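You operate a simulated robot arm through the tools that you are given. There is no shell and no other tool. Be economical: measure what you need, move in short steps, check, and stop when the job is done.

Carry out the task below with a simulated robot arm. There is one attempt and no reset: what you move stays moved.

TASK
Take the grey measuring pot and leave it on the wooden board on the short wooden bench.
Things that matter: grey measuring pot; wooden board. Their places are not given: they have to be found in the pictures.

It is judged by the outcome, as a careful person would: the job done as asked, and still so three seconds after it is handed in. It fails if anything else is knocked over, pushed out of place, dropped, spilled or broken.

THE ROBOT
A 7-joint arm with a two-finger parallel gripper, fixed in place. Base frame: the origin is at the foot of the arm, x ahead of it, y to its left, z up; the work surface is at about z = 0. Lengths are in m, angles in degrees, forces in N, time in s.
With the tool pointing down near the work surface it reaches from about 0.24 to 0.62 m from the base axis. Its first joint turns from -66.0 to 66.0 degrees. Payload 2.6 kg.
Tool frame: the origin (TCP) lies between the finger pads and is the grasp point; the fingertips stand 0.03 m ahead of it; z points along the fingers, y is the line along which they close. The gripper opens to 0.094 m. The fingers are 0.028 m wide and 0.01 m thick; the gripper's body (0.05 by 0.096 m) begins 0.055 m behind the TCP.
Orientation is that of the tool frame in the base frame, as a unit quaternion [w, x, y, z]. With the fingers straight down and closing along the base's y, the tool's x points along the base's -x, its y along +y and its z along -z.

THE INTERFACE
- The arm moves only by the tool apply_moves. Its argument "commands" is a list of rows, each a list of 7 numbers: the turn, a rotation vector about the base's x, y, z in units of 8 degrees (1.0 is 8 degrees), then the shift along the base's x, y, z in units of 40 mm (1.0 is 40 mm), then the opening, from 0 (shut) to 1 (fully open). In form: [[rx, ry, rz, dx, dy, dz, jaw], ...]. A call has 1 to 8 rows; each row shifts and turns the commanded pose from where the row before left it. A call with a number of a shift or a turn outside -1 to 1 is refused whole. A row lasts 0.2 s, in which the tool goes at most 0.05 m and 8.6 degrees; a call with a longer step from one row to the next is refused whole, and so is a gripper value outside its range. A pose out of reach is approached as far as the arm can. The call stops where the force on the tool passes 40 N (or 10 N more than at its start, if that is more) or the arm is blocked; 0.2 s more then pass. The fingers move at their own pace (about 0.072 m/s each) and stop on an object; they squeeze with about 24 N. The grip force told is the motor's: it shows also when the fingers shut on nothing. Time passes only in rows, and 0.2 s behind the last, so rows that do not move let the fingers close. It gives the time, the measured TCP pose, the force on the tool (base axes), the opening and the grip force at its end, in the units of the frame above (readings bear some noise).
- Cameras (640 x 400 px; columns grow to the right, rows downward): "scene" is fixed at [0.0061, 0.4144, 0.5683]; the picture's right is [-0.96, -0.29, 0.00], its down [-0.16, 0.51, -0.85] and it looks along [0.25, -0.81, -0.53] (base axes); focal length 372 px, centre (320, 200). "wrist" rides on the gripper at [-0.037, 0, -0.058] in the tool frame; the picture's right is [0.00, -1.00, 0.00], its down [0.97, 0.00, -0.24] and it looks along [0.24, 0.00, 0.97] (tool axes); focal length 218 px, centre (320, 200).
- snapshot(camera): a new picture of that camera. No time passes.
- pixel_to_xyz(camera, pixels): for up to 12 pixels [column, row] of the newest picture of that camera ("zoom" is the newest enlarged one), the place [x, y, z] in the base frame of the surface seen there, good to about 0.003 m. No time passes.
- inspect(camera, box): a new picture of the part [left, top, right, bottom] of that camera's present view, enlarged. No time passes.
- sign_off(): hands the job in; it is judged then, once.

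Work in short steps. Measure before you move; look again where a grasp or a placing could have gone wrong, and mend it. You have 60 turns and 16 pictures in all, the two below and enlarged ones among them. Open the gripper and draw the arm clear of the work before you hand the job in, unless the task says otherwise; then end with one line.

The tools are called as name(argument=value, ...) on one line, values as JSON. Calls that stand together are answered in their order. apply_moves: Moves the arm, as the interface text tells. Its arguments: {"type":"object","properties":{"commands":{"type":"array","items":{"type":"array","items":{"type":"number"}}}},"required":["commands"]} The other tools are called the same way: snapshot (camera) takes a picture; pixel_to_xyz (camera, pixels) gives the place of the surface under pixels of a picture; inspect (camera, box) takes an enlarged picture of a part of a camera's view; sign_off () hands the job in.

At the start:

```text
time_s: 0.0
tool_pos: [0.3871, -0.2628, 0.225]
tcp_rot: [0.0, 0.001, 1.0, 0.0]
ft_force: [-0.1, 0.0, 0.1]
grip_width: 0.0943
finger_force: 0.0
```

scene: 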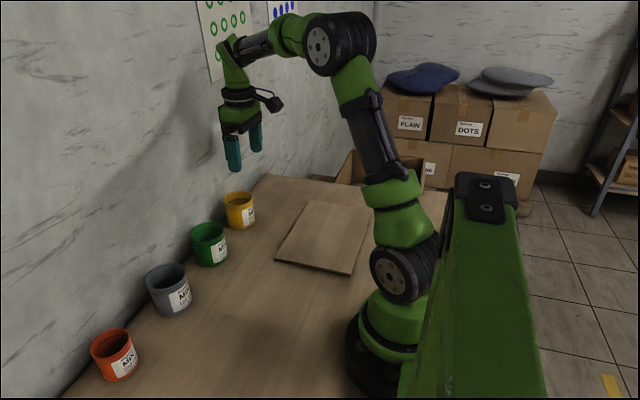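
wrist: 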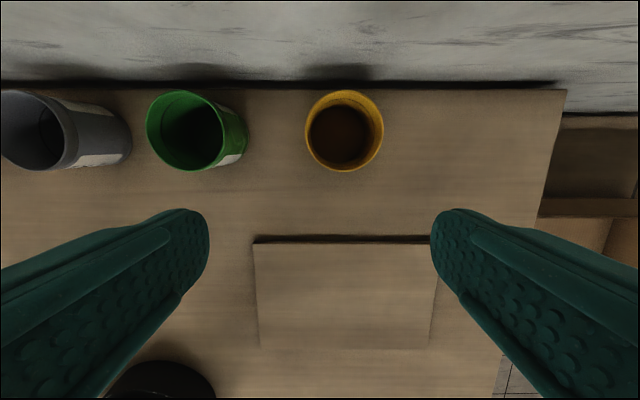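

The grey pot is at about (168,290) in the scene picture and the board at about (322,237). I'll measure both, plus the neighbouring pots.

pixel_to_xyz(camera="scene", pixels=[[147, 280], [187, 271], [165, 264], [171, 288], [173, 314], [192, 305], [275, 261], [350, 273], [370, 207], [309, 201], [322, 237], [260, 300]])

inspect(camera="scene", box=[80, 180, 280, 390])

pixel_to_xyz(camera="wrist", pixels=[[30, 130], [68, 130], [130, 130], [146, 130], [230, 130], [305, 130], [383, 130], [255, 243], [430, 240], [345, 290], [345, 340], [345, 210]])

```text
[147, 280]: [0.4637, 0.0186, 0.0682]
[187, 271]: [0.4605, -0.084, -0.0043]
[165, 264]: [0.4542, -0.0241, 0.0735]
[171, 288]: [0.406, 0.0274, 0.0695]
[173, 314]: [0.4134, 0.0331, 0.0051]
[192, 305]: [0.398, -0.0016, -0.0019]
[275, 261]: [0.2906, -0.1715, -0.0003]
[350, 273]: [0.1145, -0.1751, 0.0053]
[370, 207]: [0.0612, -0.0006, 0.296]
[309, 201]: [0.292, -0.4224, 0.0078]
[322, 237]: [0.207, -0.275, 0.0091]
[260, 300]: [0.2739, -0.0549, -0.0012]
```

```text
1.90 times, centred on (180, 285) of scene
```

zoom: 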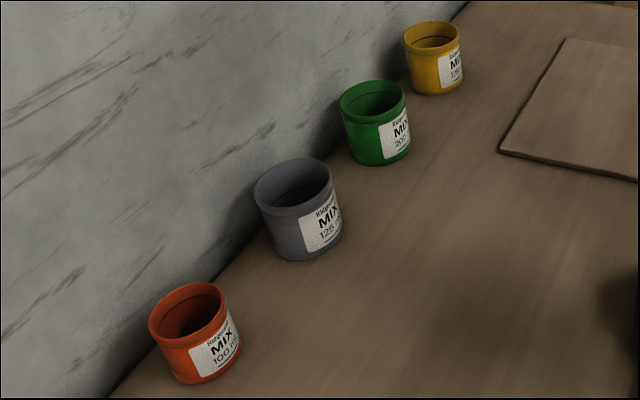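

```text
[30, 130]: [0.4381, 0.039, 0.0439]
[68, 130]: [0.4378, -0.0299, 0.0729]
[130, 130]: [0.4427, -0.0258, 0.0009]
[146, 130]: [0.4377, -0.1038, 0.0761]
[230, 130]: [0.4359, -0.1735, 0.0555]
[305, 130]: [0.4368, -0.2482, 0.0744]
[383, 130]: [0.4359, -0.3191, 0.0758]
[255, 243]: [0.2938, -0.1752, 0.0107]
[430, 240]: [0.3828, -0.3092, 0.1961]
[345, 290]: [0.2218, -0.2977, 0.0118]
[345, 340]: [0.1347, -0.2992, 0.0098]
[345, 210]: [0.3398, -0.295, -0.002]
```

The pot is at about (0.435, 0.007), 0.075 tall, and the board's top is at z≈0.01. I'll move above the pot for a closer look.

apply_moves(commands=[[0, 0, 0, 0, 1, 0, 1], [0, 0, 0, 0, 1, 0, 1], [0, 0, 0, 0, 1, 0, 1], [0, 0, 0, 0, 1, 0, 1], [0, 0, 0, 0, 1, 0, 1], [0, 0, 0, 0, 1, 0, 1], [0, 0, 0, 0, 0.7, 0, 1], [0, 0, 0, 0, 0, 0, 1]])

snapshot(camera="wrist")

```text
time_s: 1.8
tool_pos: [0.3862, 0.0049, 0.2237]
tcp_rot: [0.0, 0.0, 1.0, 0.0]
ft_force: [0.3, 0.0, 0.1]
grip_width: 0.094
finger_force: 0.1
```

```text
12 pictures are left
```

wrist: 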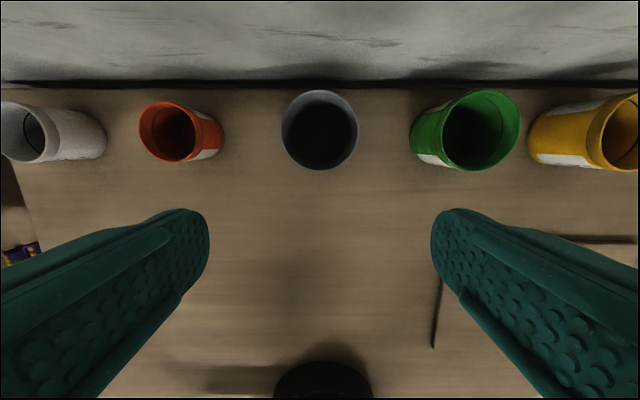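

There is a fifth pale pot at the far left, at about (50,130). I need to check which pot is "grey", and what is inside the one below me.

inspect(camera="wrist", box=[0, 70, 380, 190])

pixel_to_xyz(camera="wrist", pixels=[[283, 130], [357, 130], [320, 92], [320, 167], [320, 130], [320, 150], [222, 130], [412, 130], [40, 110], [320, 82], [320, 169], [300, 130]])

```text
1.68 times, centred on (190, 130) of wrist
```

zoom: 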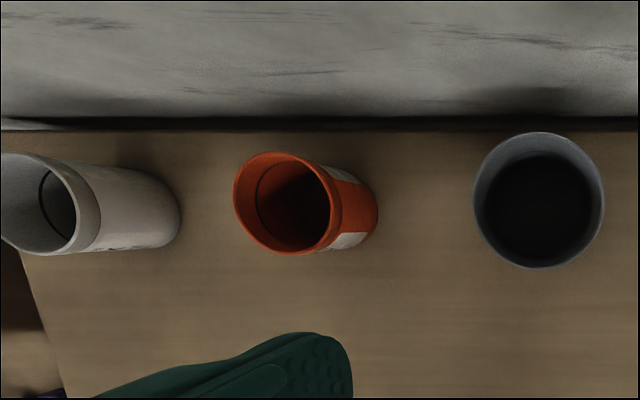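

```text
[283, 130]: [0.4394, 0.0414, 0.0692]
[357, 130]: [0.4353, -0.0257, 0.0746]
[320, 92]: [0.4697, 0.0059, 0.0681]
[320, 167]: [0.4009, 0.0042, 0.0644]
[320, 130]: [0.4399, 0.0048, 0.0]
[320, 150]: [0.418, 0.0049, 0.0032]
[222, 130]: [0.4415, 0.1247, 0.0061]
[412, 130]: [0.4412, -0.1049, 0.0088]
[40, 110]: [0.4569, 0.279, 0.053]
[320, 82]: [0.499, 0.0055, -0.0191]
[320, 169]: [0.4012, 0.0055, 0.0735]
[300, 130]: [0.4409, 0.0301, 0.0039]
```

The blue-grey pot directly below is the grey one, since the far-left pot is white. Its centre is about (0.437, 0.007), it is about 0.07 across, and it is empty. I'll line up above it and come partway down.

apply_moves(commands=[[0, 0, 0, 0.65, 0.03, 0, 1], [0, 0, 0, 0.6, 0.03, 0, 1], [0, 0, 0, 0, 0, -0.8, 1], [0, 0, 0, 0, 0, -0.8, 1], [0, 0, 0, 0, 0, -0.4, 1], [0, 0, 0, 0, 0, 0, 1]])

snapshot(camera="wrist")

```text
time_s: 3.2
tool_pos: [0.4365, 0.0086, 0.1438]
tcp_rot: [0.0, 0.0, 1.0, 0.0]
ft_force: [0.0, -0.1, -0.8]
grip_width: 0.0941
finger_force: 0.1
```

```text
10 pictures are left
```

wrist: 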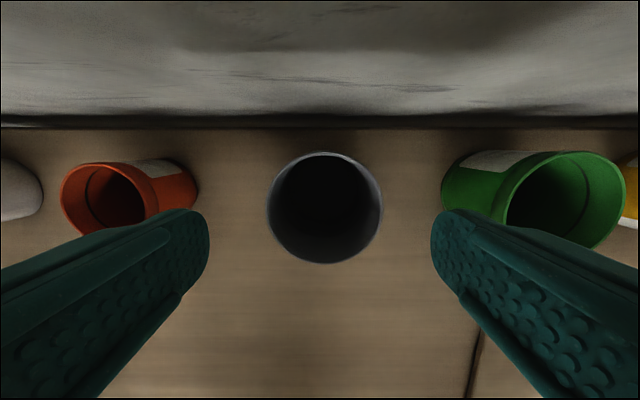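

The pot's centre is about 5 px right of the middle, so I'll correct 3 mm toward -y. Then I go down to z≈0.05.

apply_moves(commands=[[0, 0, 0, 0, -0.07, 0, 1], [0, 0, 0, 0, 0, -0.6, 1], [0, 0, 0, 0, 0, -0.6, 1], [0, 0, 0, 0, 0, -0.6, 1], [0, 0, 0, 0, 0, -0.55, 1], [0, 0, 0, 0, 0, 0, 1]])

```text
time_s: 4.6
tool_pos: [0.4359, 0.0058, 0.0495]
tcp_rot: [0.0, 0.0, 1.0, 0.001]
ft_force: [-0.3, -0.9, -0.5]
grip_width: 0.0943
finger_force: 0.1
```

The descent met no contact, so I close the gripper.

apply_moves(commands=[[0, 0, 0, 0, 0, 0, 0.7], [0, 0, 0, 0, 0, 0, 0.5], [0, 0, 0, 0, 0, 0, 0.3], [0, 0, 0, 0, 0, 0, 0.3], [0, 0, 0, 0, 0, 0, 0.3]])

```text
time_s: 5.8
tool_pos: [0.4359, 0.005, 0.051]
tcp_rot: [0.0, 0.0, 1.0, 0.0]
ft_force: [1.2, -0.7, 0.5]
grip_width: 0.0712
finger_force: 23.9
```

The pot is gripped at a width of 0.071 with 23.9 N. I lift straight up, gently at first.

apply_moves(commands=[[0, 0, 0, 0, 0, 0.3, 0.3], [0, 0, 0, 0, 0, 0.6, 0.3], [0, 0, 0, 0, 0, 0.8, 0.3], [0, 0, 0, 0, 0, 0.8, 0.3], [0, 0, 0, 0, 0, 0.8, 0.3], [0, 0, 0, 0, 0, 0.2, 0.3], [0, 0, 0, 0, 0, 0, 0.3]])

snapshot(camera="scene")

```text
time_s: 7.4
tool_pos: [0.4357, 0.0054, 0.1916]
tcp_rot: [0.0, 0.0, 1.0, 0.0]
ft_force: [0.4, -1.1, -0.5]
grip_width: 0.0711
finger_force: 23.7
```

```text
9 pictures are left
```

scene: 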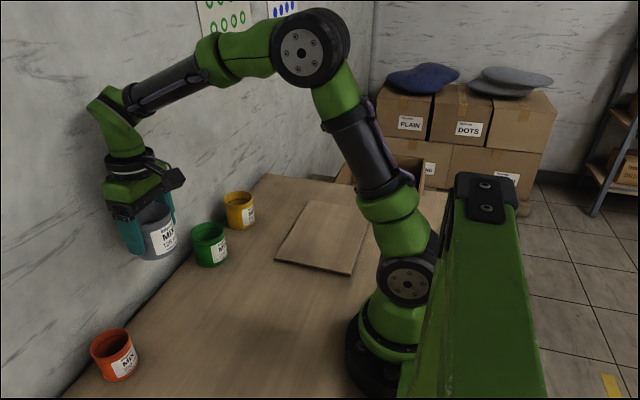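

The pot is lifted cleanly. I carry it diagonally at this height to above the board at about (0.215, -0.285).

apply_moves(commands=[[0, 0, 0, -0.55, -0.7, 0, 0.3], [0, 0, 0, -0.55, -0.73, 0, 0.3], [0, 0, 0, -0.55, -0.73, 0, 0.3], [0, 0, 0, -0.55, -0.73, 0, 0.3], [0, 0, 0, -0.55, -0.73, 0, 0.3], [0, 0, 0, 0, 0, 0, 0.3]])

apply_moves(commands=[[0, 0, 0, -0.55, -0.73, 0, 0.3], [0, 0, 0, -0.55, -0.73, 0, 0.3], [0, 0, 0, -0.55, -0.73, 0, 0.3], [0, 0, 0, -0.55, -0.73, 0, 0.3], [0, 0, 0, -0.55, -0.73, 0, 0.3], [0, 0, 0, 0, 0, 0, 0.3]])

snapshot(camera="wrist")

snapshot(camera="scene")

```text
time_s: 8.8
tool_pos: [0.3257, -0.1385, 0.1907]
tcp_rot: [0.0, 0.0, 1.0, 0.0]
ft_force: [-0.3, 0.2, 0.1]
grip_width: 0.071
finger_force: 24.4
```

```text
time_s: 10.2
tool_pos: [0.2138, -0.2862, 0.1931]
tcp_rot: [0.001, 0.0, 1.0, 0.001]
ft_force: [-0.1, 0.2, 0.3]
grip_width: 0.0712
finger_force: 24.1
```

```text
8 pictures are left
```

wrist: 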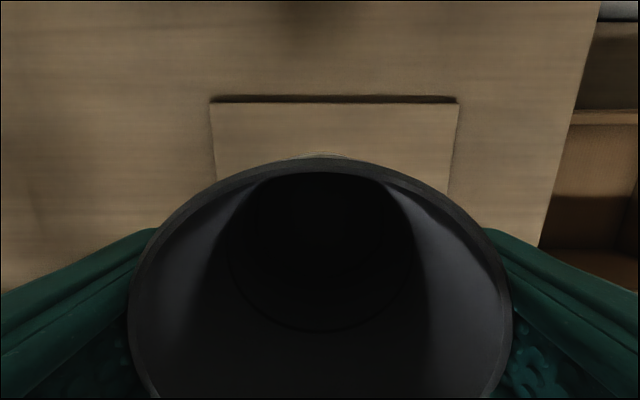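

```text
7 pictures are left
```

scene: 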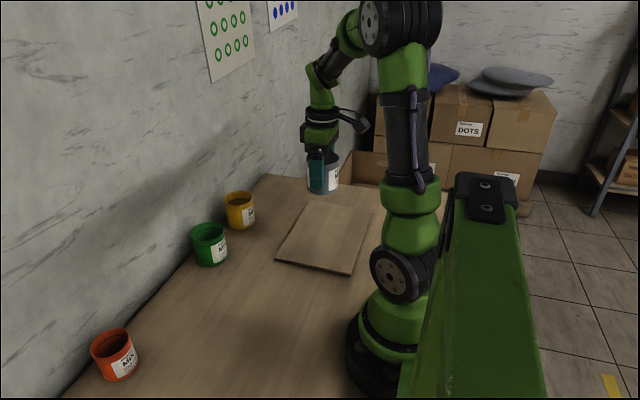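

The pot hangs upright over the board. I check the board's extents before lowering.

pixel_to_xyz(camera="wrist", pixels=[[214, 108], [454, 108], [330, 110], [220, 165]])

pixel_to_xyz(camera="scene", pixels=[[279, 260], [347, 271], [370, 212], [311, 204]])

```text
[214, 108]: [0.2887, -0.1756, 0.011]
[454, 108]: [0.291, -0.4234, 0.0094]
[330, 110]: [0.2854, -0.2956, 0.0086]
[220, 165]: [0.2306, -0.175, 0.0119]
```

```text
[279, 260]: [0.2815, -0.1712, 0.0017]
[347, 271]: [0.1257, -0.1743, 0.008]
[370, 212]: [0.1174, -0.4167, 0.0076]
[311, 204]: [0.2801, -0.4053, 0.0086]
```

The board spans x 0.115–0.29 and y −0.42 to −0.175, with its top at about 0.01. I nudge to the centre and go down to TCP z≈0.068, where contact is expected at about 0.06.

apply_moves(commands=[[0, 0, 0, -0.2, -0.2, -0.5, 0.3], [0, 0, 0, 0, 0, -0.75, 0.3], [0, 0, 0, 0, 0, -0.75, 0.3], [0, 0, 0, 0, 0, -0.75, 0.3], [0, 0, 0, 0, 0, -0.35, 0.3], [0, 0, 0, 0, 0, 0, 0.3]])

apply_moves(commands=[[0, 0, 0, 0, 0, -0.08, 0.3], [0, 0, 0, 0, 0, 0, 0.3]])

```text
time_s: 11.6
tool_pos: [0.2073, -0.2942, 0.0668]
tcp_rot: [0.0, -0.001, 1.0, 0.0]
ft_force: [-0.4, 0.3, -0.9]
grip_width: 0.071
finger_force: 23.9
```

```text
time_s: 12.2
tool_pos: [0.2081, -0.2941, 0.0629]
tcp_rot: [0.0, -0.001, 1.0, 0.0]
ft_force: [0.1, 0.2, -0.9]
grip_width: 0.071
finger_force: 24.1
```

No contact yet, so I lower in small steps until the force shows.

apply_moves(commands=[[0, 0, 0, 0, 0, -0.05, 0.3], [0, 0, 0, 0, 0, 0, 0.3]])

inspect(camera="scene", box=[260, 130, 400, 290])

```text
time_s: 12.8
tool_pos: [0.2083, -0.2933, 0.0619]
tcp_rot: [-0.001, 0.0, 1.0, 0.0]
ft_force: [0.7, 0.4, -0.4]
grip_width: 0.0712
finger_force: 23.5
```

```text
2.50 times, centred on (330, 210) of scene
```

zoom: 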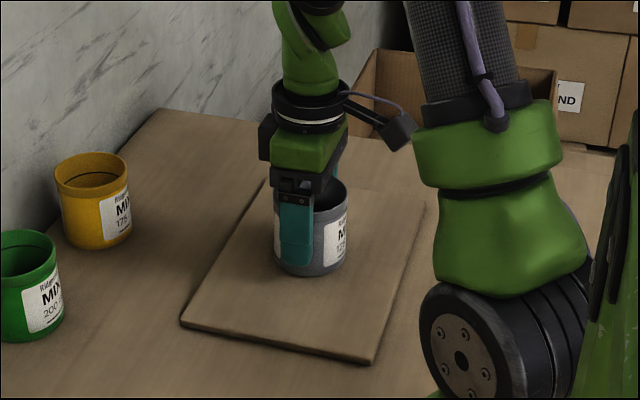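

apply_moves(commands=[[0, 0, 0, 0, 0, -0.04, 0.3], [0, 0, 0, 0, 0, 0, 0.3]])

```text
time_s: 13.4
tool_pos: [0.2075, -0.2941, 0.0605]
tcp_rot: [0.0, -0.001, 1.0, -0.001]
ft_force: [-1.0, -0.6, 3.1]
grip_width: 0.0713
finger_force: 24.2
```

An upward force of 3 N shows the pot has touched the board. I open the gripper slowly.

apply_moves(commands=[[0, 0, 0, 0, 0, 0, 0.8], [0, 0, 0, 0, 0, 0, 0.9], [0, 0, 0, 0, 0, 0, 1], [0, 0, 0, 0, 0, 0, 1]])

```text
time_s: 14.4
tool_pos: [0.207, -0.2938, 0.0606]
tcp_rot: [0.0, 0.0, 1.0, 0.0]
ft_force: [-1.1, -0.3, 0.5]
grip_width: 0.0942
finger_force: 0.0
```

The gripper is fully open, so I withdraw straight up.

apply_moves(commands=[[0, 0, 0, 0, 0, 0.4, 1], [0, 0, 0, 0, 0, 0.7, 1], [0, 0, 0, 0, 0, 0.9, 1], [0, 0, 0, 0, 0, 0.9, 1], [0, 0, 0, 0, 0, 0.9, 1], [0, 0, 0, 0, 0, 0.5, 1], [0, 0, 0, 0, 0, 0, 1]])

snapshot(camera="scene")

snapshot(camera="wrist")

```text
time_s: 16.0
tool_pos: [0.2092, -0.2947, 0.2296]
tcp_rot: [-0.001, 0.0, 1.0, 0.0]
ft_force: [0.2, 0.0, 0.4]
grip_width: 0.094
finger_force: 0.0
```

```text
5 pictures are left
```

scene: 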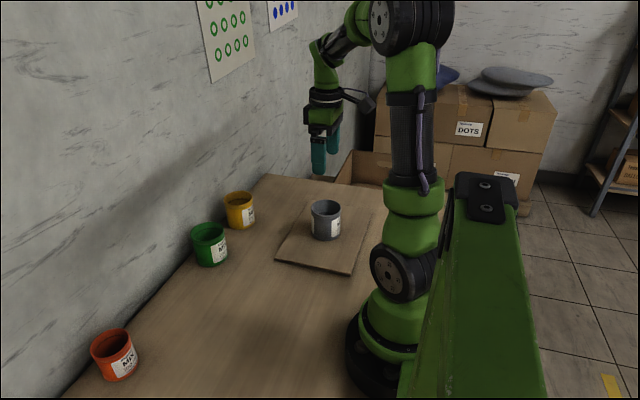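

```text
4 pictures are left
```

wrist: 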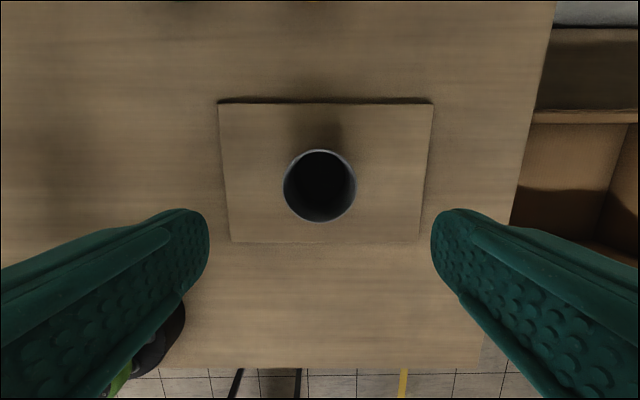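

The pot stands upright in the middle of the board, the arm is clear above it, and nothing else has moved.

sign_off()

```text
The job is handed in.
```

The grey measuring pot is standing upright in the middle of the wooden board; the gripper is open and clear above it, and nothing else was disturbed.
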